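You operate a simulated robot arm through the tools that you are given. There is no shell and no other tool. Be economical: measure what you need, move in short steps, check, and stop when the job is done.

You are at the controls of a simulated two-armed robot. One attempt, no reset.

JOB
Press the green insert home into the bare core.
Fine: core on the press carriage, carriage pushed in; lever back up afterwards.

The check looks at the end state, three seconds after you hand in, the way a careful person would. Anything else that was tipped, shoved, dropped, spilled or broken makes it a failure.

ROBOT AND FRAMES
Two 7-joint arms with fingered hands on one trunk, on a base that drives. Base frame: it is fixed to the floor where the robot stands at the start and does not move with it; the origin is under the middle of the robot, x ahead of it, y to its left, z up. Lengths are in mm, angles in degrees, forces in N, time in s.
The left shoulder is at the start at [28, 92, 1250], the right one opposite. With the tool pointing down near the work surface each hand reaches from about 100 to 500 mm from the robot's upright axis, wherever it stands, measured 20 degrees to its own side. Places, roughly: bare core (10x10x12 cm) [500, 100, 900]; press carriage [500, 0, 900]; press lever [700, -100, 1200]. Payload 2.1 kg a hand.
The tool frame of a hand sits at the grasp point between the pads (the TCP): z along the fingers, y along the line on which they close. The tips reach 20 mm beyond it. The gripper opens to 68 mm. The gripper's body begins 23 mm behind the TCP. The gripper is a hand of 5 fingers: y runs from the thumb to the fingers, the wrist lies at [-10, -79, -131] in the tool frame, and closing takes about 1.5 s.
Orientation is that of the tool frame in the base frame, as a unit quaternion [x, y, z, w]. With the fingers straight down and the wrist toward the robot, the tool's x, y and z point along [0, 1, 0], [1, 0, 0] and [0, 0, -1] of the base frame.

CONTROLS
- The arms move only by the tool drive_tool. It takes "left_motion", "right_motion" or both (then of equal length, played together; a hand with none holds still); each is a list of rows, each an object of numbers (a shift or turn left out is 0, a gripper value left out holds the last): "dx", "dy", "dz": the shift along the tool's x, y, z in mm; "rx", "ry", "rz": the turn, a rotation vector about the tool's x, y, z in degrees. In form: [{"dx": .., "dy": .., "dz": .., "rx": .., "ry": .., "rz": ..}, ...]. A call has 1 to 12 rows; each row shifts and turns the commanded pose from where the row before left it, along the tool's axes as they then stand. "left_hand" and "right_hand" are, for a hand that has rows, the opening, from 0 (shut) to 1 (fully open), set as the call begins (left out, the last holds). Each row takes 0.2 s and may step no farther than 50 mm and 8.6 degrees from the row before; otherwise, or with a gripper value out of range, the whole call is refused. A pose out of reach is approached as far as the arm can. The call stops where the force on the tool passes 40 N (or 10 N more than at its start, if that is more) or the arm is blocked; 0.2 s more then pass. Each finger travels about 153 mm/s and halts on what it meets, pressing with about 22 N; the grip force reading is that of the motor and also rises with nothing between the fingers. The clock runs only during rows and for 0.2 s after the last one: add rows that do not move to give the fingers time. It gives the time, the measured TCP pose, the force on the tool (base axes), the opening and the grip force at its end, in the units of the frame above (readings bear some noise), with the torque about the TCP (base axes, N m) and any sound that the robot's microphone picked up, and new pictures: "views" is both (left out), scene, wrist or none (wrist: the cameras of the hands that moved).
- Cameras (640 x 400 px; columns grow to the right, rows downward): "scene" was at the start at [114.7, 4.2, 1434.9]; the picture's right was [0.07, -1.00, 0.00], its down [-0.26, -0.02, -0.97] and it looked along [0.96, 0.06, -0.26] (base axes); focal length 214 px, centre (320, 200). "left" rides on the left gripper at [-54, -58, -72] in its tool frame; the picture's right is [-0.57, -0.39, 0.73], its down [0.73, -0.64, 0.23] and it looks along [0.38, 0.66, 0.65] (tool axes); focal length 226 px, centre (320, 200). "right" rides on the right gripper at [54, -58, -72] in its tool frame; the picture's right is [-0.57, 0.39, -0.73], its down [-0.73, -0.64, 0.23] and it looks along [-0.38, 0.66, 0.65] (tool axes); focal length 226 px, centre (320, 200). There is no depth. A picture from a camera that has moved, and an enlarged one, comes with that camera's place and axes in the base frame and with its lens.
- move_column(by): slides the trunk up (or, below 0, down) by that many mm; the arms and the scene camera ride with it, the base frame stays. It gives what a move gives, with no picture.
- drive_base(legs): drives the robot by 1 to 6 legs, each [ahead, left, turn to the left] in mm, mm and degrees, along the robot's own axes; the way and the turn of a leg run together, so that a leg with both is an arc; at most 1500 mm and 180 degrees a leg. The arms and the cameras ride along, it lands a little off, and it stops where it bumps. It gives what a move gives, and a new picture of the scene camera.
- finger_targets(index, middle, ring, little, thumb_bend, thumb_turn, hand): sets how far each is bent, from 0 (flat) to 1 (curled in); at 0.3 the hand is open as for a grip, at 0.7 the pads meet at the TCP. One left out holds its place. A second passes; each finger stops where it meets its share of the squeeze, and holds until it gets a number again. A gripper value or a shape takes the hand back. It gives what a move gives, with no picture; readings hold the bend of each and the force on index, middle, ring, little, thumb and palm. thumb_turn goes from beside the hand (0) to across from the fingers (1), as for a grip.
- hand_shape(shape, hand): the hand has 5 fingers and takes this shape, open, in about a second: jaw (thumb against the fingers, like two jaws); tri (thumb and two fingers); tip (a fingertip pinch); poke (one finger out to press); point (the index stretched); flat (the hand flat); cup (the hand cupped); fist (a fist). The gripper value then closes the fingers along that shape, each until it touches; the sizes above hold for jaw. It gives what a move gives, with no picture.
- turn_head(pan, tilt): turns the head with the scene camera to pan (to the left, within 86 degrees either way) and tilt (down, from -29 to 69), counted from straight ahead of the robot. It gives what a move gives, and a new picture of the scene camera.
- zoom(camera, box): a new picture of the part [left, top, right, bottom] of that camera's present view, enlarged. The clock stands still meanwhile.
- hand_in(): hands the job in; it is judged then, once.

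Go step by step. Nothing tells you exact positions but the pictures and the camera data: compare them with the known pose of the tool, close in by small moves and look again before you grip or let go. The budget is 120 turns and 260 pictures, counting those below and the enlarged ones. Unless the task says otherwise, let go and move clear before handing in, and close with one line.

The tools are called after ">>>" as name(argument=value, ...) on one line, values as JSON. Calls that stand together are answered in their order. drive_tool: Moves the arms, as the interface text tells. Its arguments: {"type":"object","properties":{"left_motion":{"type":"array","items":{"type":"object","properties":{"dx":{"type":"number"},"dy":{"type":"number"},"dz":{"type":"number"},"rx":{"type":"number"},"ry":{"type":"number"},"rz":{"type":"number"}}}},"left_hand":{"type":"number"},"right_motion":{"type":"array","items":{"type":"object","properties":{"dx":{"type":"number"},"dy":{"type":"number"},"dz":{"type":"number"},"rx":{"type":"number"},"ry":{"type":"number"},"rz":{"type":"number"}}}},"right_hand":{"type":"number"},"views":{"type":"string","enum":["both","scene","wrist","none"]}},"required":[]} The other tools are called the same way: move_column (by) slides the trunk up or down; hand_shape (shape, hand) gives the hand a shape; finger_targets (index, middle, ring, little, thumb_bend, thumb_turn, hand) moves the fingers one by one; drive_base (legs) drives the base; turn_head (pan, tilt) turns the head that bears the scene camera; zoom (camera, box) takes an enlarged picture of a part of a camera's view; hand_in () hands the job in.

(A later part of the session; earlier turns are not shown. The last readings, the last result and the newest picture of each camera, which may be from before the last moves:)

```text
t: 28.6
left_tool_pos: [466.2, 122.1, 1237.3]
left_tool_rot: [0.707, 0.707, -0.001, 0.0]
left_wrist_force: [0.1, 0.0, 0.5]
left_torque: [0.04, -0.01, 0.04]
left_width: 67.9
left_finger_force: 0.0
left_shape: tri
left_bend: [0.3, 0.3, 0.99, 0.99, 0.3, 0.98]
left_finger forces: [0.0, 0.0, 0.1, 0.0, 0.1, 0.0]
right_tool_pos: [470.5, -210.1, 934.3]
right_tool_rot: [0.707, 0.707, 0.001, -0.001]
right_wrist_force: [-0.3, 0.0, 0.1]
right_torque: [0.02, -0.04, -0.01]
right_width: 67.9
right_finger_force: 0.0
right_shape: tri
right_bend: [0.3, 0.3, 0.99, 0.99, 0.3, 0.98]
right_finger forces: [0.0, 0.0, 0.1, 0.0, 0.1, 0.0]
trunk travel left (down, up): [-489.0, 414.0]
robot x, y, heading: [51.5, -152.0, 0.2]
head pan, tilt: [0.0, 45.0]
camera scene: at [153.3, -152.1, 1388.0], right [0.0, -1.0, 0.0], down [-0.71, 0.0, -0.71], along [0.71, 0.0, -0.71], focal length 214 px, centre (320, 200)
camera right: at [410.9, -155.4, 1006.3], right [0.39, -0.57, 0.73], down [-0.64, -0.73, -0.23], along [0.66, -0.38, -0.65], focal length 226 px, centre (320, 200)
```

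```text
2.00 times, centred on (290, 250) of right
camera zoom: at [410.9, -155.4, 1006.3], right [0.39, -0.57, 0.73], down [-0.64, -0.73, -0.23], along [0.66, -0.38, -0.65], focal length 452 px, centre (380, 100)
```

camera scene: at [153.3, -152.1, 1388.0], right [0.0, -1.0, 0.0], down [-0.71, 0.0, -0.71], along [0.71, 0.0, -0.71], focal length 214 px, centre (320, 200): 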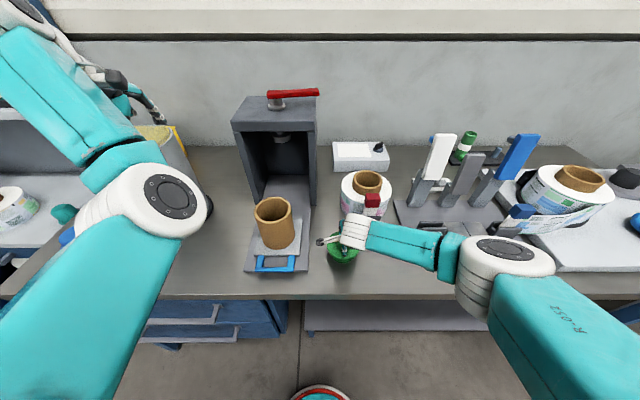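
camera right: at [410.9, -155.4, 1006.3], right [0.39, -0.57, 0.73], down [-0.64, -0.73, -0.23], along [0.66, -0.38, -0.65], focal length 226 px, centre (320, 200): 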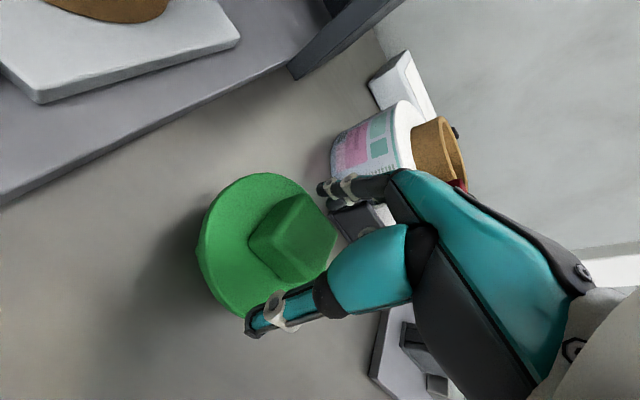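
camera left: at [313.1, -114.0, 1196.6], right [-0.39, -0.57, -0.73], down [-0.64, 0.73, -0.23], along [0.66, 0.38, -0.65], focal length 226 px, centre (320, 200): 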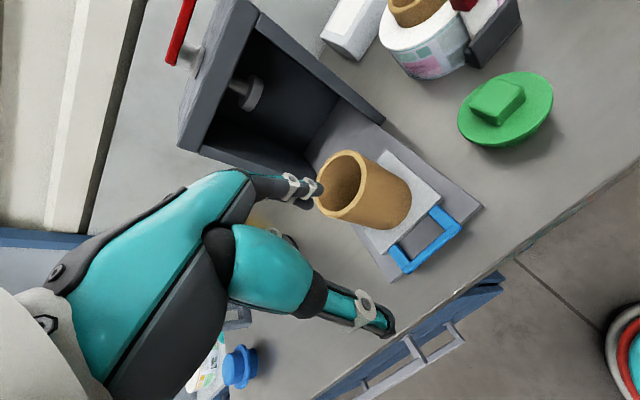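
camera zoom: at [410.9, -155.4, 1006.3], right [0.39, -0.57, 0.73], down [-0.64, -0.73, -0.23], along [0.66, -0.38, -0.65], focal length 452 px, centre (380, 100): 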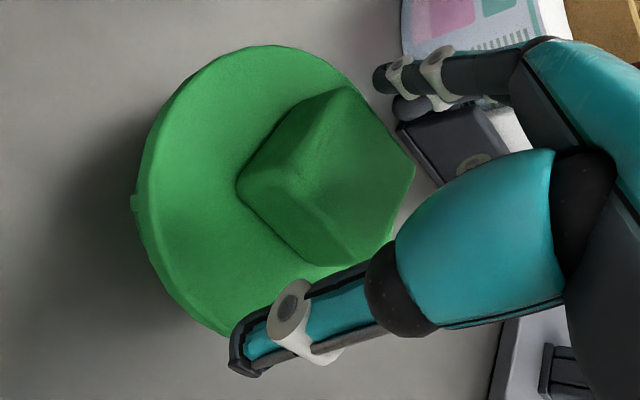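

The handle sits between thumb and fingers. I go down 8 mm more and close.

>>> drive_tool(right_motion=[{"dz": 4}, {"dz": 4}], views="none")

>>> drive_tool(right_motion=[{}, {}, {}, {}, {}, {}, {}, {}], right_hand=0)

>>> zoom(camera="scene", box=[280, 190, 400, 265])

>>> zoom(camera="right", box=[130, 150, 450, 350])

```text
t: 29.2
left_tool_pos: [467.9, 120.9, 1238.5]
left_tool_rot: [0.707, 0.707, -0.001, 0.0]
left_wrist_force: [-0.1, 0.4, -1.3]
left_torque: [0.0, -0.02, -0.01]
left_width: 67.8
left_finger_force: 0.1
left_shape: tri
left_bend: [0.3, 0.3, 0.99, 0.99, 0.3, 0.98]
left_finger forces: [0.1, 0.0, 0.1, 0.0, 0.0, 0.1]
right_tool_pos: [471.3, -209.4, 928.4]
right_tool_rot: [0.707, 0.708, 0.0, 0.0]
right_wrist_force: [0.9, 0.3, 0.6]
right_torque: [0.01, -0.01, 0.04]
right_width: 68.0
right_finger_force: 0.1
right_shape: tri
right_bend: [0.3, 0.3, 0.99, 0.99, 0.3, 0.98]
right_finger forces: [0.0, 0.0, 0.0, 0.0, 0.0, 0.1]
trunk travel left (down, up): [-489.0, 414.0]
robot x, y, heading: [49.1, -150.2, 0.1]
head pan, tilt: [0.0, 45.0]
```

```text
t: 31.1
left_tool_pos: [466.6, 122.2, 1237.4]
left_tool_rot: [0.707, 0.707, -0.001, -0.001]
left_wrist_force: [-0.3, 0.4, 0.4]
left_torque: [-0.01, 0.0, -0.02]
left_width: 67.8
left_finger_force: 0.1
left_shape: tri
left_bend: [0.3, 0.3, 0.99, 0.99, 0.3, 0.98]
left_finger forces: [0.1, 0.0, 0.0, 0.0, 0.1, 0.1]
right_tool_pos: [470.8, -209.4, 927.8]
right_tool_rot: [0.706, 0.708, 0.0, 0.0]
right_wrist_force: [0.2, -0.1, 0.2]
right_torque: [-0.03, -0.01, -0.02]
right_width: 32.1
right_finger_force: 21.7
right_shape: tri
right_bend: [0.74, 0.47, 1.0, 1.0, 0.71, 1.0]
right_finger forces: [10.3, 9.8, 0.1, 0.1, 20.0, 0.0]
trunk travel left (down, up): [-489.0, 414.0]
robot x, y, heading: [50.4, -150.0, 0.3]
head pan, tilt: [0.0, 45.0]
camera scene: at [153.4, -152.1, 1388.0], right [0.0, -1.0, 0.0], down [-0.71, 0.0, -0.71], along [0.71, 0.0, -0.71], focal length 214 px, centre (320, 200)
camera right: at [410.9, -155.1, 999.2], right [0.39, -0.57, 0.73], down [-0.64, -0.73, -0.23], along [0.66, -0.38, -0.65], focal length 226 px, centre (320, 200)
```

scene: 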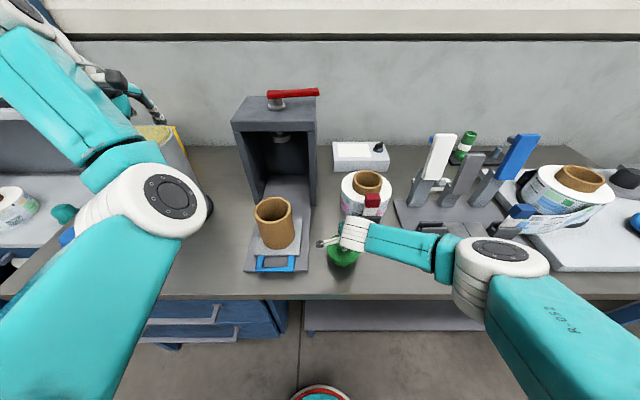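
right: 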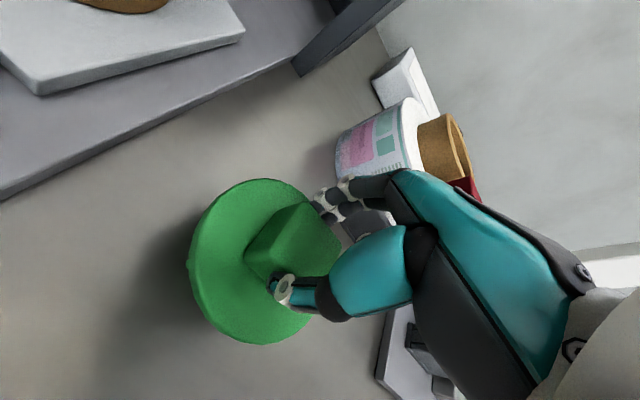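

```text
5.33 times, centred on (340, 228) of scene
camera zoom: at [153.4, -152.1, 1388.0], right [0.0, -1.0, 0.0], down [-0.71, 0.0, -0.71], along [0.71, 0.0, -0.71], focal length 1144 px, centre (213, 53)
```

zoom: 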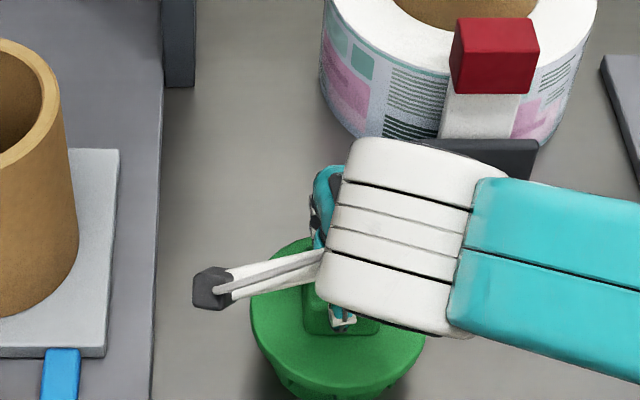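

```text
2.00 times, centred on (290, 250) of right
camera zoom: at [410.9, -155.1, 999.2], right [0.39, -0.57, 0.73], down [-0.64, -0.73, -0.23], along [0.66, -0.38, -0.65], focal length 452 px, centre (380, 100)
```

zoom: 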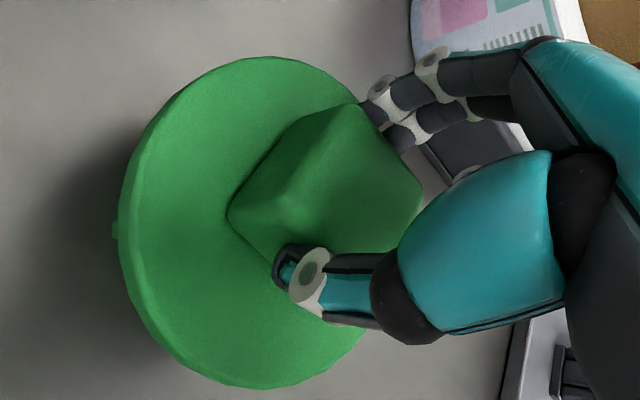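

The index bent farther than the middle finger, so I'm about 5 mm off to the left of the handle's centre. I'll open, shift right and regrip.

>>> drive_tool(right_motion=[{}, {}, {}, {}, {}, {"dx": -6}, {"dz": 2}], right_hand=1, views="wrist")

>>> drive_tool(right_motion=[{}, {}, {}, {}, {}, {}, {}, {}], right_hand=0, views="none")

>>> zoom(camera="right", box=[130, 150, 450, 350])

```text
t: 32.6
left_tool_pos: [467.0, 122.0, 1238.5]
left_tool_rot: [0.707, 0.707, -0.001, 0.0]
left_wrist_force: [0.2, 0.1, 0.6]
left_torque: [0.01, 0.01, -0.04]
left_width: 67.8
left_finger_force: 0.1
left_shape: tri
left_bend: [0.3, 0.3, 0.99, 0.99, 0.3, 0.98]
left_finger forces: [0.0, 0.0, 0.0, 0.0, 0.0, 0.0]
right_tool_pos: [470.1, -216.9, 925.3]
right_tool_rot: [0.707, 0.707, 0.0, 0.0]
right_wrist_force: [0.3, 0.5, 0.3]
right_torque: [0.0, 0.01, -0.03]
right_width: 67.9
right_finger_force: 0.0
right_shape: tri
right_bend: [0.3, 0.3, 0.99, 0.99, 0.3, 0.98]
right_finger forces: [0.0, 0.0, 0.0, 0.1, 0.0, 0.0]
trunk travel left (down, up): [-489.0, 414.0]
robot x, y, heading: [52.5, -148.7, 0.1]
head pan, tilt: [0.0, 45.0]
camera right: at [411.6, -160.8, 997.5], right [0.39, -0.57, 0.73], down [-0.64, -0.73, -0.23], along [0.66, -0.38, -0.65], focal length 226 px, centre (320, 200)
```

right: 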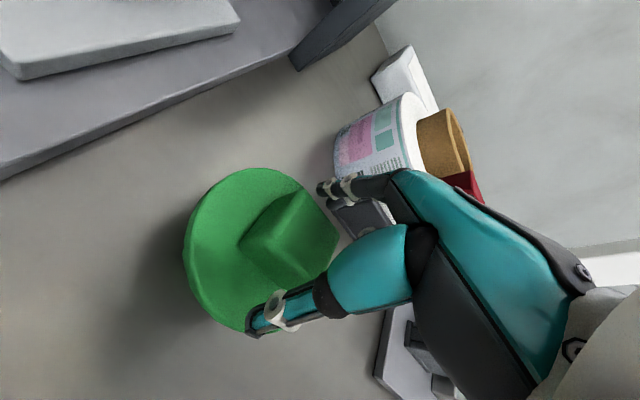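

```text
t: 34.5
left_tool_pos: [466.6, 121.6, 1239.0]
left_tool_rot: [0.706, 0.708, 0.0, -0.001]
left_wrist_force: [0.3, 0.1, -0.4]
left_torque: [0.0, -0.02, 0.0]
left_width: 67.7
left_finger_force: 0.1
left_shape: tri
left_bend: [0.3, 0.3, 0.99, 0.99, 0.3, 0.98]
left_finger forces: [0.0, 0.0, 0.1, 0.0, 0.0, 0.0]
right_tool_pos: [472.2, -215.0, 926.2]
right_tool_rot: [0.707, 0.708, -0.001, 0.0]
right_wrist_force: [0.0, 0.9, 0.3]
right_torque: [-0.02, -0.03, -0.01]
right_width: 32.3
right_finger_force: 21.8
right_shape: tri
right_bend: [0.74, 0.46, 1.0, 1.0, 0.71, 1.0]
right_finger forces: [10.1, 10.1, 0.0, 0.0, 20.0, 0.0]
trunk travel left (down, up): [-489.0, 414.0]
robot x, y, heading: [53.0, -150.9, 0.1]
head pan, tilt: [0.0, 45.0]
```

```text
2.00 times, centred on (290, 250) of right
camera zoom: at [411.5, -160.6, 997.5], right [0.39, -0.57, 0.73], down [-0.64, -0.73, -0.23], along [0.66, -0.38, -0.65], focal length 452 px, centre (380, 100)
```

zoom: 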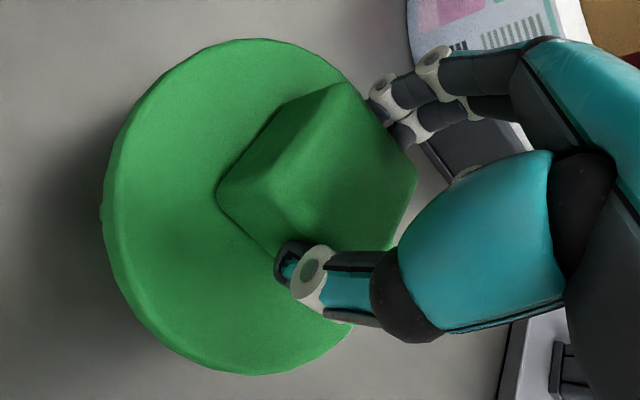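

Same finger bends with balanced forces (10+10 against 20 N), so this seems to be how the hand closes on the block. Let me lift gently and check.

>>> drive_tool(right_motion=[{"dz": -10}, {"dz": -15}, {"dz": -20}, {"dz": -20}])

>>> zoom(camera="scene", box=[260, 160, 420, 260])

>>> zoom(camera="right", box=[130, 150, 450, 350])

```text
t: 35.5
left_tool_pos: [467.9, 122.6, 1238.6]
left_tool_rot: [0.707, 0.707, -0.001, -0.001]
left_wrist_force: [0.5, -0.3, 0.9]
left_torque: [-0.02, 0.02, 0.0]
left_width: 67.8
left_finger_force: 0.0
left_shape: tri
left_bend: [0.3, 0.3, 0.99, 0.99, 0.3, 0.98]
left_finger forces: [0.0, 0.0, 0.0, 0.0, 0.1, 0.0]
right_tool_pos: [470.2, -216.5, 990.6]
right_tool_rot: [0.706, 0.708, -0.001, 0.0]
right_wrist_force: [0.0, 0.0, -1.0]
right_torque: [0.02, 0.01, -0.01]
right_width: 31.9
right_finger_force: 22.2
right_shape: tri
right_bend: [0.74, 0.46, 1.0, 1.0, 0.71, 1.0]
right_finger forces: [10.0, 10.1, 0.0, 0.0, 20.1, 0.1]
trunk travel left (down, up): [-489.0, 414.0]
robot x, y, heading: [51.7, -149.3, -0.1]
head pan, tilt: [0.0, 45.0]
camera scene: at [153.3, -152.1, 1388.0], right [0.0, -1.0, 0.0], down [-0.71, 0.0, -0.71], along [0.71, 0.0, -0.71], focal length 214 px, centre (320, 200)
camera right: at [411.0, -160.5, 1061.4], right [0.39, -0.57, 0.73], down [-0.64, -0.73, -0.23], along [0.66, -0.38, -0.65], focal length 226 px, centre (320, 200)
```

scene: 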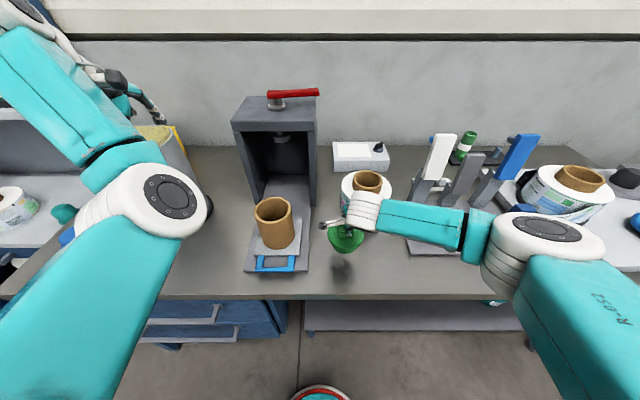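
right: 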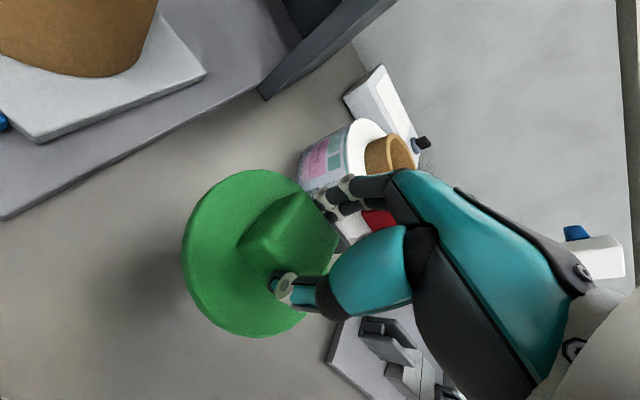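

```text
4.00 times, centred on (340, 210) of scene
camera zoom: at [153.3, -152.1, 1388.0], right [0.0, -1.0, 0.0], down [-0.71, 0.0, -0.71], along [0.71, 0.0, -0.71], focal length 858 px, centre (240, 160)
```

zoom: 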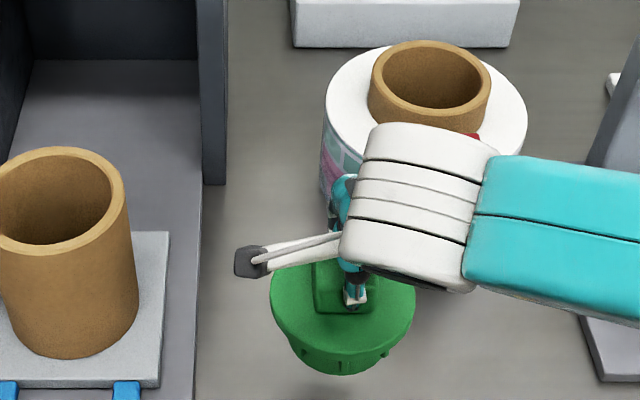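

```text
2.00 times, centred on (290, 250) of right
camera zoom: at [411.0, -160.5, 1061.4], right [0.39, -0.57, 0.73], down [-0.64, -0.73, -0.23], along [0.66, -0.38, -0.65], focal length 452 px, centre (380, 100)
```

zoom: 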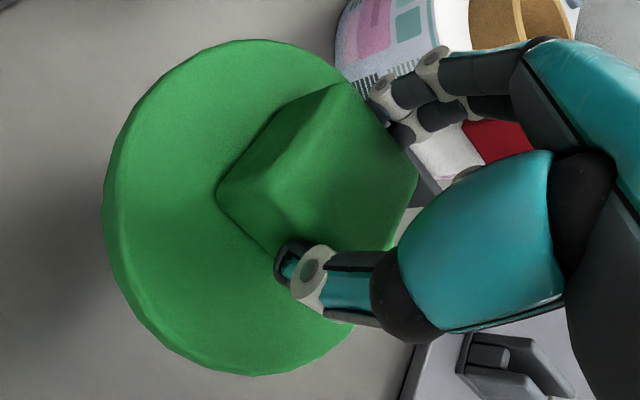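

The insert is held level. I'll raise it to clear the core rim, tuck the left hand in a bit, then drive left 130 mm.

>>> drive_tool(right_motion=[{"dz": -30}, {"dz": -35}, {"dz": -35}, {"dz": -30}], left_motion=[{"dy": -30}, {"dy": -30}, {"dx": -35}, {"dx": -35}], views="none")

>>> drive_base(legs=[[0, 130, 0]])

>>> zoom(camera="scene", box=[240, 130, 440, 255])

>>> zoom(camera="left", box=[320, 0, 640, 200])

```text
t: 36.5
left_tool_pos: [421.7, 66.4, 1238.2]
left_tool_rot: [0.706, 0.708, 0.0, 0.0]
left_wrist_force: [0.4, 0.1, -1.4]
left_torque: [0.0, -0.01, 0.03]
left_width: 67.9
left_finger_force: 0.1
left_shape: tri
left_bend: [0.3, 0.3, 0.99, 0.99, 0.3, 0.98]
left_finger forces: [0.0, 0.0, 0.0, 0.1, 0.1, 0.0]
left hand out of reach, approached as far as the arm can: row 4
right_tool_pos: [470.6, -216.6, 1121.3]
right_tool_rot: [0.706, 0.708, -0.001, -0.001]
right_wrist_force: [-0.5, -0.4, -1.9]
right_torque: [-0.01, -0.03, 0.04]
right_width: 31.9
right_finger_force: 22.0
right_shape: tri
right_bend: [0.74, 0.46, 1.0, 1.0, 0.71, 1.0]
right_finger forces: [10.0, 10.0, 0.1, 0.1, 20.2, 0.1]
trunk travel left (down, up): [-489.0, 414.0]
robot x, y, heading: [50.6, -151.5, -0.1]
head pan, tilt: [0.0, 45.0]
```

```text
t: 37.7
left_tool_pos: [421.5, 196.1, 1239.0]
left_tool_rot: [0.707, 0.707, -0.001, -0.001]
left_wrist_force: [0.0, -0.4, 1.2]
left_torque: [0.01, 0.01, 0.01]
left_width: 67.9
left_finger_force: 0.1
left_shape: tri
left_bend: [0.3, 0.3, 0.99, 0.99, 0.3, 0.98]
left_finger forces: [0.1, 0.0, 0.0, 0.0, 0.0, 0.1]
right_tool_pos: [470.6, -84.6, 1120.6]
right_tool_rot: [0.707, 0.707, 0.0, -0.001]
right_wrist_force: [0.6, 0.6, -1.2]
right_torque: [-0.02, 0.01, 0.01]
right_width: 32.0
right_finger_force: 21.8
right_shape: tri
right_bend: [0.74, 0.46, 1.0, 1.0, 0.71, 1.0]
right_finger forces: [10.0, 10.1, 0.0, 0.1, 20.2, 0.0]
trunk travel left (down, up): [-489.0, 414.0]
robot x, y, heading: [53.8, -19.8, -0.1]
head pan, tilt: [0.0, 45.0]
camera scene: at [153.4, -21.1, 1388.0], right [0.0, -1.0, 0.0], down [-0.71, 0.0, -0.71], along [0.71, 0.0, -0.71], focal length 214 px, centre (320, 200)
```

scene: 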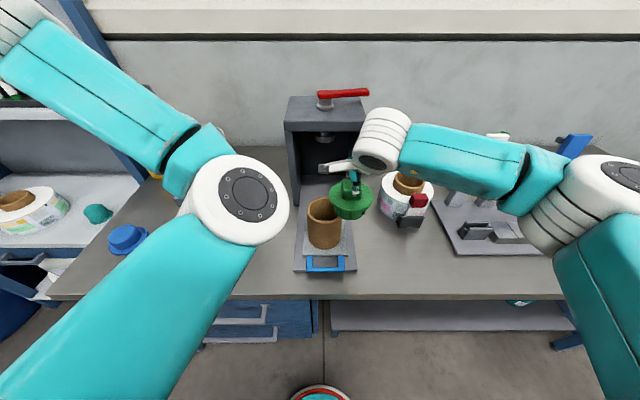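

```text
3.20 times, centred on (340, 192) of scene
camera zoom: at [153.4, -21.1, 1388.0], right [0.0, -1.0, 0.0], down [-0.71, 0.0, -0.71], along [0.71, 0.0, -0.71], focal length 686 px, centre (256, 224)
```

zoom: 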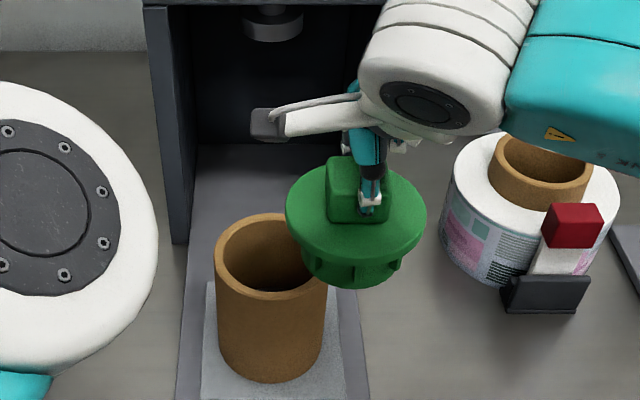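

```text
2.00 times, centred on (480, 100) of left
camera zoom: at [363.1, 142.6, 1310.1], right [-0.39, -0.57, -0.73], down [-0.64, 0.73, -0.23], along [0.66, 0.38, -0.65], focal length 452 px, centre (0, 400)
```

zoom: 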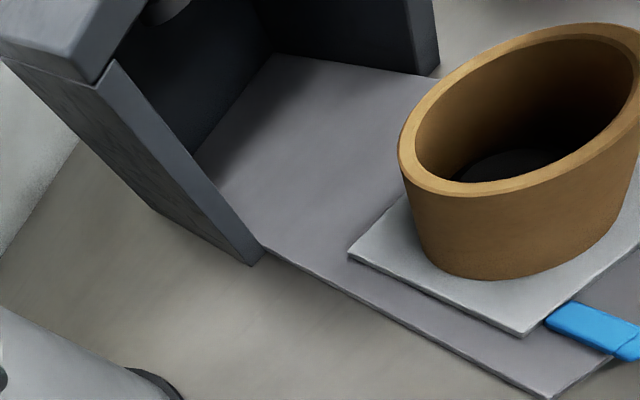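

The core rim is centred near (517, −33) and the flange near (461, −83). I'll bring the insert over the core, and turn the left hand so its camera watches from the side.

>>> drive_tool(right_motion=[{"dy": 25, "dx": 25}, {"dy": 25, "dx": 25}, {"dy": 6, "dz": 10}, {"dz": 10}, {}, {}, {}], left_motion=[{"rz": 8}, {"rz": 8}, {"rz": 8}, {"rz": 8}, {"rz": 8}, {"rz": 8}, {"rz": 8}])

>>> zoom(camera="scene", box=[260, 150, 420, 250])

```text
t: 39.3
left_tool_pos: [421.3, 195.5, 1239.2]
left_tool_rot: [0.957, 0.291, -0.001, -0.001]
left_wrist_force: [0.4, 0.2, -0.4]
left_torque: [-0.03, 0.0, 0.02]
left_width: 67.9
left_finger_force: 0.1
left_shape: tri
left_bend: [0.3, 0.3, 0.99, 0.99, 0.3, 0.98]
left_finger forces: [0.0, 0.0, 0.1, 0.0, 0.1, 0.0]
right_tool_pos: [524.6, -34.3, 1100.0]
right_tool_rot: [0.707, 0.707, 0.0, -0.001]
right_wrist_force: [-0.3, 0.9, -0.9]
right_torque: [0.01, -0.01, -0.01]
right_width: 32.0
right_finger_force: 22.1
right_shape: tri
right_bend: [0.74, 0.46, 1.0, 1.0, 0.71, 1.0]
right_finger forces: [9.9, 10.1, 0.0, 0.0, 20.2, 0.1]
trunk travel left (down, up): [-489.0, 414.0]
robot x, y, heading: [50.5, -18.5, -0.2]
head pan, tilt: [0.0, 45.0]
camera scene: at [153.5, -21.7, 1388.0], right [0.0, -1.0, 0.0], down [-0.71, 0.0, -0.71], along [0.71, 0.0, -0.71], focal length 214 px, centre (320, 200)
camera right: at [466.3, 20.9, 1172.0], right [0.39, -0.57, 0.73], down [-0.64, -0.73, -0.23], along [0.66, -0.38, -0.65], focal length 226 px, centre (320, 200)
camera left: at [343.9, 214.6, 1310.4], right [-0.69, 0.01, -0.73], down [0.25, 0.94, -0.23], along [0.68, -0.34, -0.65], focal length 226 px, centre (320, 200)
```

scene: 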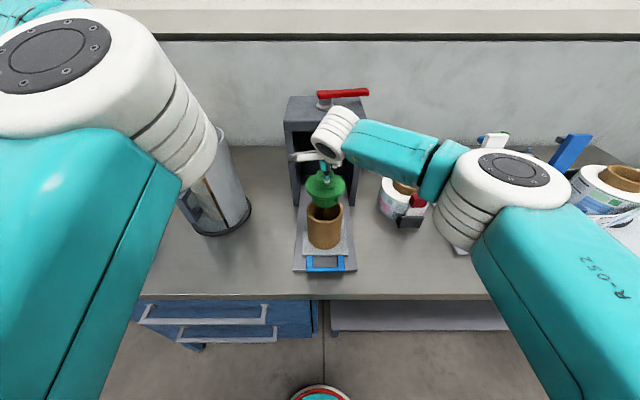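
right: 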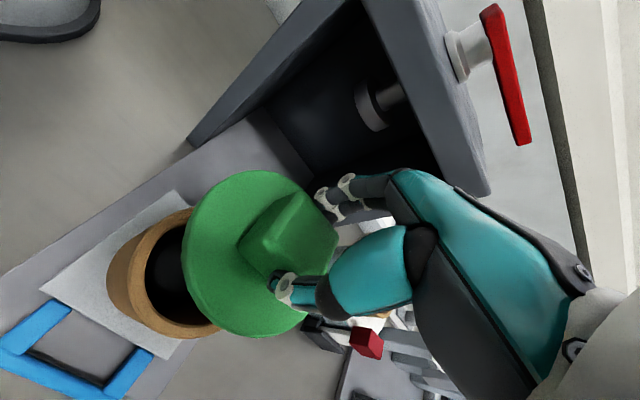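
left: 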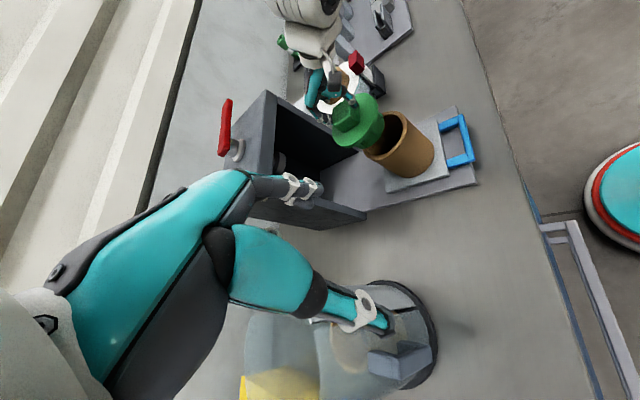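

```text
4.00 times, centred on (340, 200) of scene
camera zoom: at [153.5, -21.7, 1388.0], right [0.0, -1.0, 0.0], down [-0.71, 0.0, -0.71], along [0.71, 0.0, -0.71], focal length 858 px, centre (240, 200)
```

zoom: 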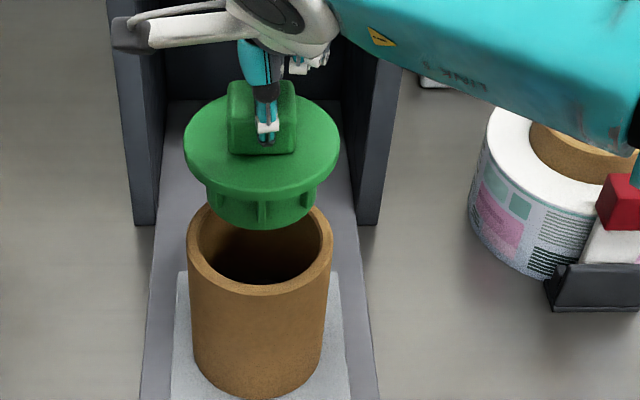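

Let me zoom the left and right views of this pose to judge the alignment in x.

>>> zoom(camera="left", box=[290, 60, 490, 185])

>>> zoom(camera="right", box=[80, 150, 400, 350])

```text
3.20 times, centred on (390, 122) of left
camera zoom: at [343.9, 214.6, 1310.4], right [-0.69, 0.01, -0.73], down [0.25, 0.94, -0.23], along [0.68, -0.34, -0.65], focal length 723 px, centre (96, 448)
```

zoom: 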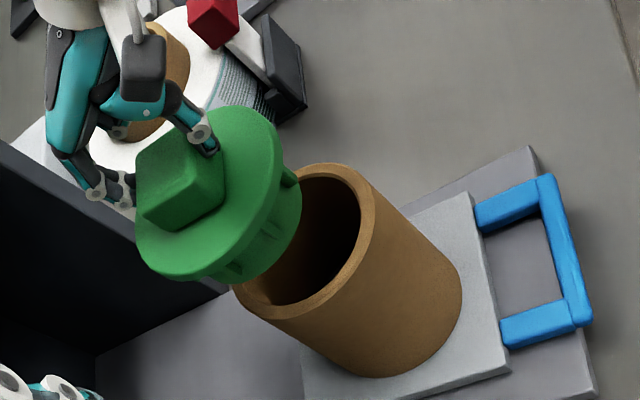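

```text
2.00 times, centred on (240, 250) of right
camera zoom: at [466.3, 20.9, 1172.0], right [0.39, -0.57, 0.73], down [-0.64, -0.73, -0.23], along [0.66, -0.38, -0.65], focal length 452 px, centre (480, 100)
```

zoom: 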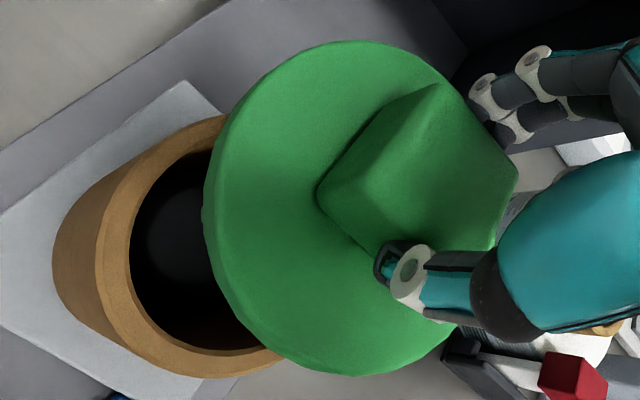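

Both wrist cameras say the insert must move about 10 mm toward me and 2 mm right. I'll correct that and lower 10 mm.

>>> drive_tool(right_motion=[{"dy": -10, "dx": -2}, {"dz": 10}, {}], views="none")

>>> zoom(camera="left", box=[310, 70, 470, 170])

>>> zoom(camera="right", box=[80, 150, 400, 350])

>>> zoom(camera="scene", box=[280, 160, 376, 220])

```text
t: 40.1
left_tool_pos: [422.0, 196.3, 1238.5]
left_tool_rot: [0.956, 0.292, 0.0, 0.0]
left_wrist_force: [0.5, 0.2, -0.4]
left_torque: [0.0, 0.01, -0.01]
left_width: 68.0
left_finger_force: 0.1
left_shape: tri
left_bend: [0.3, 0.3, 0.99, 0.99, 0.3, 0.98]
left_finger forces: [0.1, 0.1, 0.0, 0.1, 0.0, 0.1]
right_tool_pos: [516.2, -37.1, 1089.9]
right_tool_rot: [0.707, 0.707, 0.0, -0.001]
right_wrist_force: [-0.5, -0.8, -0.9]
right_torque: [0.01, 0.01, 0.02]
right_width: 31.7
right_finger_force: 22.1
right_shape: tri
right_bend: [0.74, 0.46, 1.0, 1.0, 0.71, 1.0]
right_finger forces: [10.1, 10.2, 0.1, 0.0, 20.1, 0.0]
trunk travel left (down, up): [-489.0, 414.0]
robot x, y, heading: [50.6, -21.9, -0.1]
head pan, tilt: [0.0, 45.0]
```

```text
4.00 times, centred on (390, 120) of left
camera zoom: at [344.0, 214.4, 1310.4], right [-0.69, 0.0, -0.73], down [0.25, 0.94, -0.23], along [0.68, -0.34, -0.65], focal length 904 px, centre (40, 520)
```

zoom: 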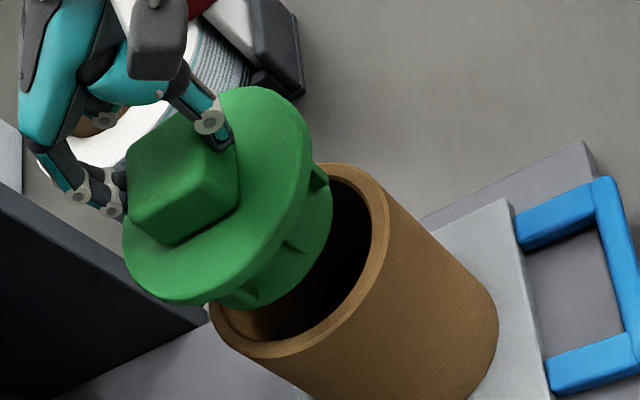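

```text
2.00 times, centred on (240, 250) of right
camera zoom: at [456.9, 18.4, 1161.0], right [0.39, -0.57, 0.73], down [-0.64, -0.73, -0.23], along [0.66, -0.38, -0.65], focal length 452 px, centre (480, 100)
```

zoom: 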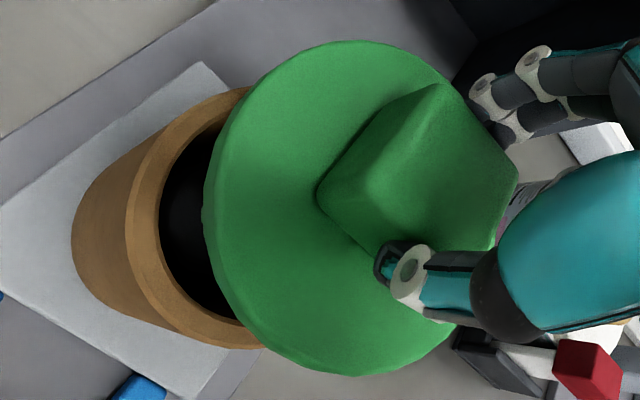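

```text
6.67 times, centred on (328, 190) of scene
camera zoom: at [153.5, -21.8, 1388.0], right [0.0, -1.0, 0.0], down [-0.71, 0.0, -0.71], along [0.71, 0.0, -0.71], focal length 1430 px, centre (267, 267)
```

zoom: 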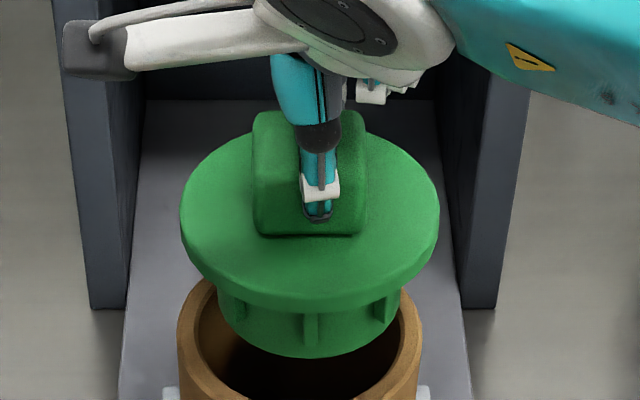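

Now well aligned in both wrist cameras; the scene view suggests 1–2 mm left. I'll trim and lower toward the rim.

>>> drive_tool(right_motion=[{"dy": -2, "dx": 1.5}, {"dz": 6}, {"dz": 6}, {}], views="none")

>>> zoom(camera="left", box=[310, 70, 470, 170])

>>> zoom(camera="right", box=[80, 150, 400, 350])

>>> zoom(camera="scene", box=[280, 170, 376, 230])

```text
t: 41.1
left_tool_pos: [421.6, 195.9, 1238.6]
left_tool_rot: [0.956, 0.293, 0.0, -0.001]
left_wrist_force: [0.6, 0.5, -0.7]
left_torque: [0.02, 0.0, -0.02]
left_width: 67.9
left_finger_force: 0.1
left_shape: tri
left_bend: [0.3, 0.3, 0.99, 0.99, 0.3, 0.98]
left_finger forces: [0.0, 0.0, 0.1, 0.0, 0.0, 0.1]
right_tool_pos: [513.9, -34.9, 1078.0]
right_tool_rot: [0.707, 0.707, 0.0, 0.001]
right_wrist_force: [-0.3, -0.5, -1.2]
right_torque: [0.0, 0.0, 0.01]
right_width: 31.8
right_finger_force: 22.1
right_shape: tri
right_bend: [0.74, 0.46, 1.0, 1.0, 0.71, 1.0]
right_finger forces: [10.0, 10.1, 0.1, 0.0, 20.1, 0.0]
trunk travel left (down, up): [-489.0, 414.0]
robot x, y, heading: [52.8, -21.8, -0.1]
head pan, tilt: [0.0, 45.0]
```

```text
4.00 times, centred on (390, 120) of left
camera zoom: at [344.0, 214.4, 1310.4], right [-0.69, 0.0, -0.73], down [0.25, 0.94, -0.23], along [0.68, -0.34, -0.65], focal length 904 px, centre (40, 520)
```

zoom: 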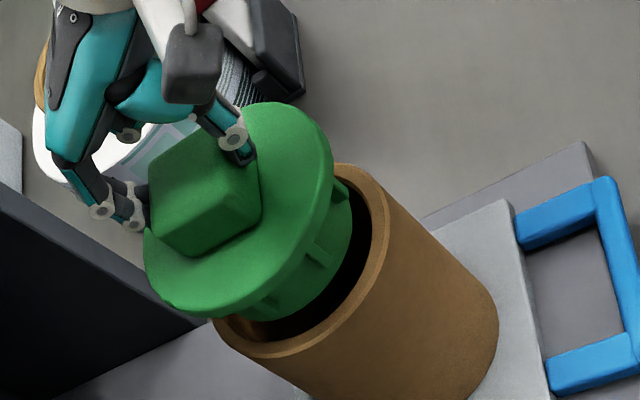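

```text
2.00 times, centred on (240, 250) of right
camera zoom: at [454.7, 20.3, 1149.7], right [0.39, -0.57, 0.73], down [-0.64, -0.73, -0.23], along [0.66, -0.38, -0.65], focal length 452 px, centre (480, 100)
```

zoom: 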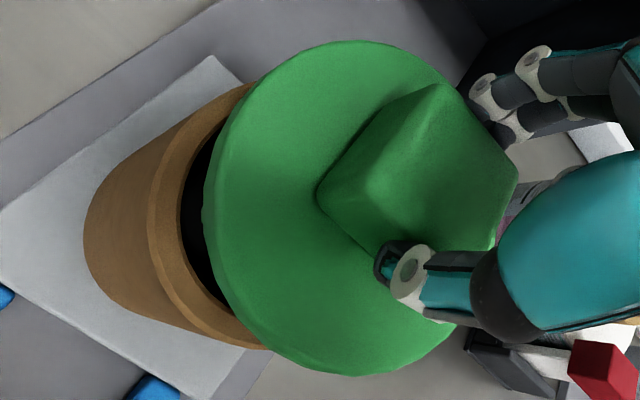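

```text
6.67 times, centred on (328, 200) of scene
camera zoom: at [153.5, -21.8, 1388.0], right [0.0, -1.0, 0.0], down [-0.71, 0.0, -0.71], along [0.71, 0.0, -0.71], focal length 1430 px, centre (267, 200)
```

zoom: 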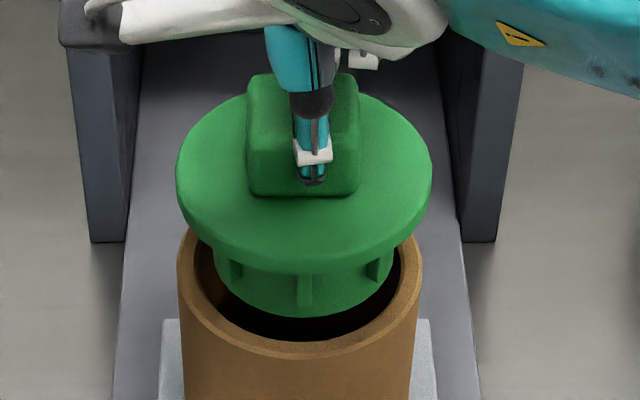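

Good alignment; a last +1.5 mm in y, then lower into the bore while watching the force.

>>> drive_tool(right_motion=[{"dx": 1.5, "dz": 4}, {"dz": 4}, {"dz": 4}, {"dz": 4}], views="none")

>>> zoom(camera="left", box=[310, 70, 470, 170])

>>> zoom(camera="scene", box=[280, 170, 376, 230])

```text
t: 42.1
left_tool_pos: [422.5, 196.9, 1238.7]
left_tool_rot: [0.956, 0.292, -0.001, -0.002]
left_wrist_force: [-0.1, -0.1, 0.3]
left_torque: [0.0, -0.01, 0.01]
left_width: 67.7
left_finger_force: 0.0
left_shape: tri
left_bend: [0.3, 0.3, 0.99, 0.99, 0.3, 0.98]
left_finger forces: [0.0, 0.0, 0.0, 0.0, 0.0, 0.0]
right_tool_pos: [515.3, -33.2, 1061.5]
right_tool_rot: [0.706, 0.708, 0.0, 0.0]
right_wrist_force: [0.0, 0.2, -0.3]
right_torque: [-0.02, 0.02, -0.02]
right_width: 31.9
right_finger_force: 21.8
right_shape: tri
right_bend: [0.74, 0.46, 1.0, 1.0, 0.71, 1.0]
right_finger forces: [10.0, 10.1, 0.1, 0.1, 20.1, 0.1]
trunk travel left (down, up): [-489.0, 414.0]
robot x, y, heading: [47.4, -18.1, -0.2]
head pan, tilt: [0.0, 45.0]
```

```text
4.00 times, centred on (390, 120) of left
camera zoom: at [344.0, 214.4, 1310.4], right [-0.69, 0.0, -0.73], down [0.25, 0.94, -0.23], along [0.68, -0.34, -0.65], focal length 904 px, centre (40, 520)
```

zoom: 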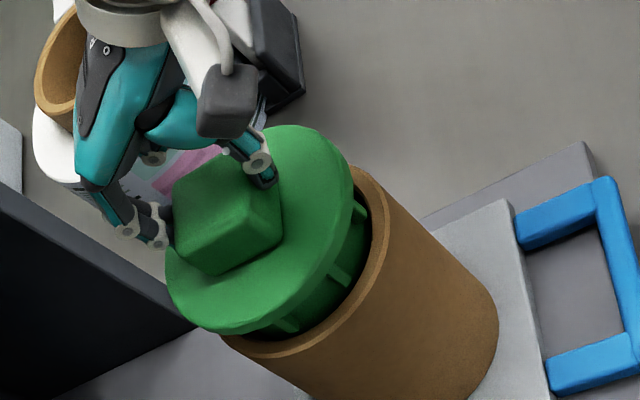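

```text
6.67 times, centred on (328, 200) of scene
camera zoom: at [153.5, -21.8, 1388.0], right [0.0, -1.0, 0.0], down [-0.71, 0.0, -0.71], along [0.71, 0.0, -0.71], focal length 1430 px, centre (267, 200)
```

zoom: 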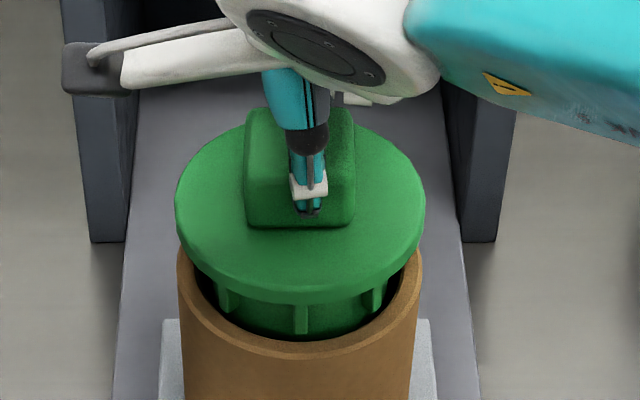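

The plug has entered the bore with no contact force. I continue down in small steps.

>>> drive_tool(right_motion=[{"dz": 3}, {"dz": 3}, {"dz": 3}], views="none")

>>> zoom(camera="left", box=[310, 70, 470, 170])

>>> zoom(camera="scene", box=[280, 170, 376, 230])

```text
t: 42.9
left_tool_pos: [419.6, 195.5, 1239.7]
left_tool_rot: [0.956, 0.293, 0.0, 0.0]
left_wrist_force: [0.4, -0.4, -0.2]
left_torque: [0.0, 0.02, 0.0]
left_width: 67.6
left_finger_force: 0.0
left_shape: tri
left_bend: [0.3, 0.3, 0.99, 0.99, 0.3, 0.98]
left_finger forces: [0.0, 0.1, 0.1, 0.0, 0.0, 0.1]
right_tool_pos: [514.2, -35.2, 1054.7]
right_tool_rot: [0.707, 0.708, 0.002, 0.001]
right_wrist_force: [1.1, -0.5, 27.3]
right_torque: [0.02, -0.03, 0.02]
right_width: 32.9
right_finger_force: 22.4
right_shape: tri
right_bend: [0.75, 0.45, 1.0, 1.0, 0.71, 1.0]
right_finger forces: [12.1, 12.6, 0.0, 0.0, 23.6, 0.1]
trunk travel left (down, up): [-489.0, 414.0]
robot x, y, heading: [46.8, -17.9, 0.0]
head pan, tilt: [0.0, 45.0]
```

```text
4.00 times, centred on (390, 120) of left
camera zoom: at [341.8, 214.6, 1311.2], right [-0.69, 0.0, -0.73], down [0.25, 0.94, -0.23], along [0.68, -0.34, -0.65], focal length 904 px, centre (40, 520)
```

zoom: 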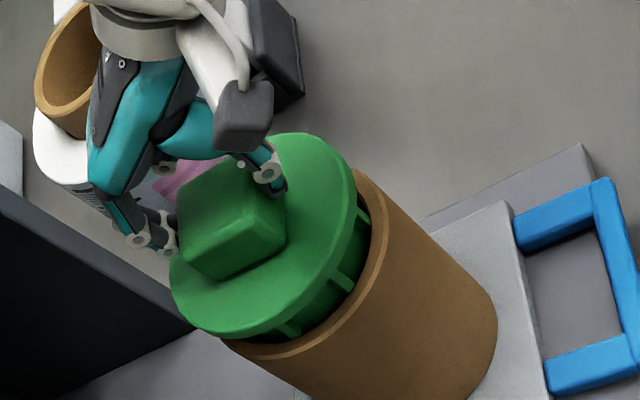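

```text
6.67 times, centred on (328, 200) of scene
camera zoom: at [151.2, -21.6, 1388.5], right [0.0, -1.0, 0.0], down [-0.71, 0.0, -0.71], along [0.71, 0.0, -0.71], focal length 1430 px, centre (267, 200)
```

zoom: 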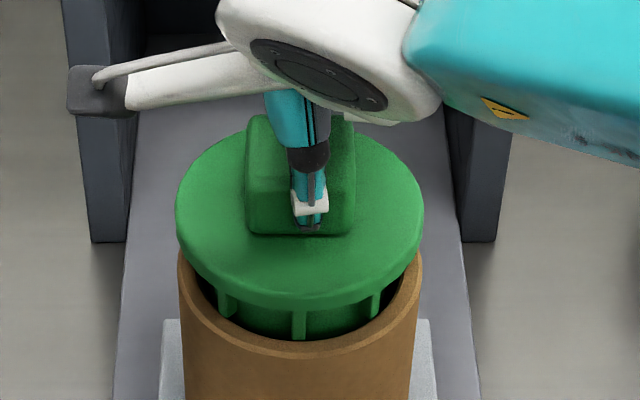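

Resistance at 27 N with the plug about 15–18 mm in and concentric: this is the interference start. I'll ease off and release the handle.

>>> drive_tool(right_motion=[{"dz": -2}, {}], views="none")

>>> drive_tool(right_motion=[{}, {}, {}, {}, {}, {}, {}], right_hand=1, views="none")

>>> zoom(camera="left", box=[310, 70, 470, 170])

>>> zoom(camera="scene", box=[280, 170, 376, 230])

```text
t: 43.5
left_tool_pos: [421.1, 196.6, 1237.9]
left_tool_rot: [0.956, 0.293, 0.001, 0.0]
left_wrist_force: [0.1, 0.6, -0.8]
left_torque: [0.03, 0.02, -0.01]
left_width: 67.7
left_finger_force: 0.1
left_shape: tri
left_bend: [0.3, 0.3, 0.99, 0.99, 0.3, 0.98]
left_finger forces: [0.0, 0.1, 0.0, 0.0, 0.0, 0.0]
right_tool_pos: [514.2, -34.1, 1054.7]
right_tool_rot: [0.707, 0.707, 0.001, 0.0]
right_wrist_force: [1.2, 1.8, 23.9]
right_torque: [0.01, -0.06, 0.0]
right_width: 33.3
right_finger_force: 22.2
right_shape: tri
right_bend: [0.75, 0.45, 1.0, 1.0, 0.71, 1.0]
right_finger forces: [12.0, 12.6, 0.0, 0.0, 23.0, 0.0]
trunk travel left (down, up): [-489.0, 414.0]
robot x, y, heading: [49.9, -20.8, -0.1]
head pan, tilt: [0.0, 45.0]
```

```text
t: 45.1
left_tool_pos: [421.3, 196.4, 1238.7]
left_tool_rot: [0.956, 0.292, -0.001, -0.002]
left_wrist_force: [-0.1, 0.0, 0.9]
left_torque: [0.01, 0.04, 0.0]
left_width: 67.8
left_finger_force: 0.1
left_shape: tri
left_bend: [0.3, 0.3, 0.99, 0.99, 0.3, 0.98]
left_finger forces: [0.0, 0.1, 0.0, 0.0, 0.1, 0.0]
right_tool_pos: [515.2, -34.5, 1054.5]
right_tool_rot: [0.707, 0.707, 0.0, 0.001]
right_wrist_force: [0.1, 0.5, -0.8]
right_torque: [0.03, 0.01, -0.02]
right_width: 67.7
right_finger_force: 0.2
right_shape: tri
right_bend: [0.3, 0.3, 0.99, 0.99, 0.3, 0.98]
right_finger forces: [0.1, 0.1, 0.1, 0.0, 0.0, 0.0]
trunk travel left (down, up): [-489.0, 414.0]
robot x, y, heading: [46.0, -23.4, -0.3]
head pan, tilt: [0.0, 45.0]
```

```text
4.00 times, centred on (390, 120) of left
camera zoom: at [343.9, 214.4, 1310.4], right [-0.69, 0.0, -0.73], down [0.25, 0.94, -0.23], along [0.68, -0.34, -0.65], focal length 904 px, centre (40, 520)
```

zoom: 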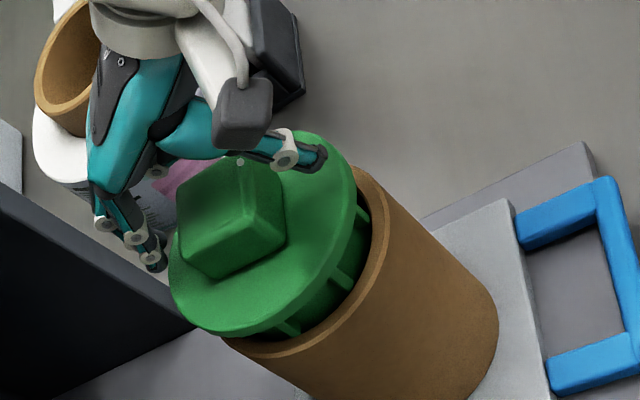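

```text
6.67 times, centred on (328, 200) of scene
camera zoom: at [153.4, -21.8, 1388.0], right [0.0, -1.0, 0.0], down [-0.71, 0.0, -0.71], along [0.71, 0.0, -0.71], focal length 1430 px, centre (267, 200)
```

zoom: 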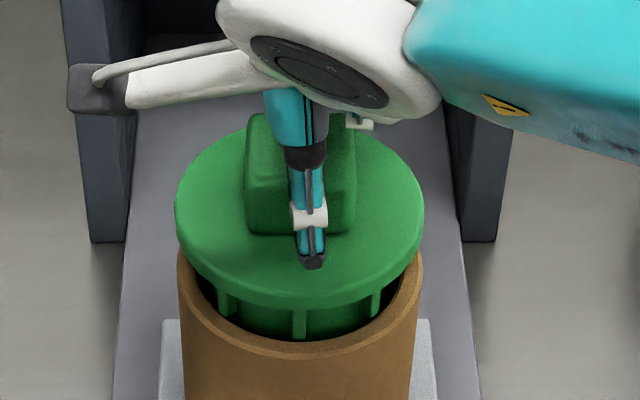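

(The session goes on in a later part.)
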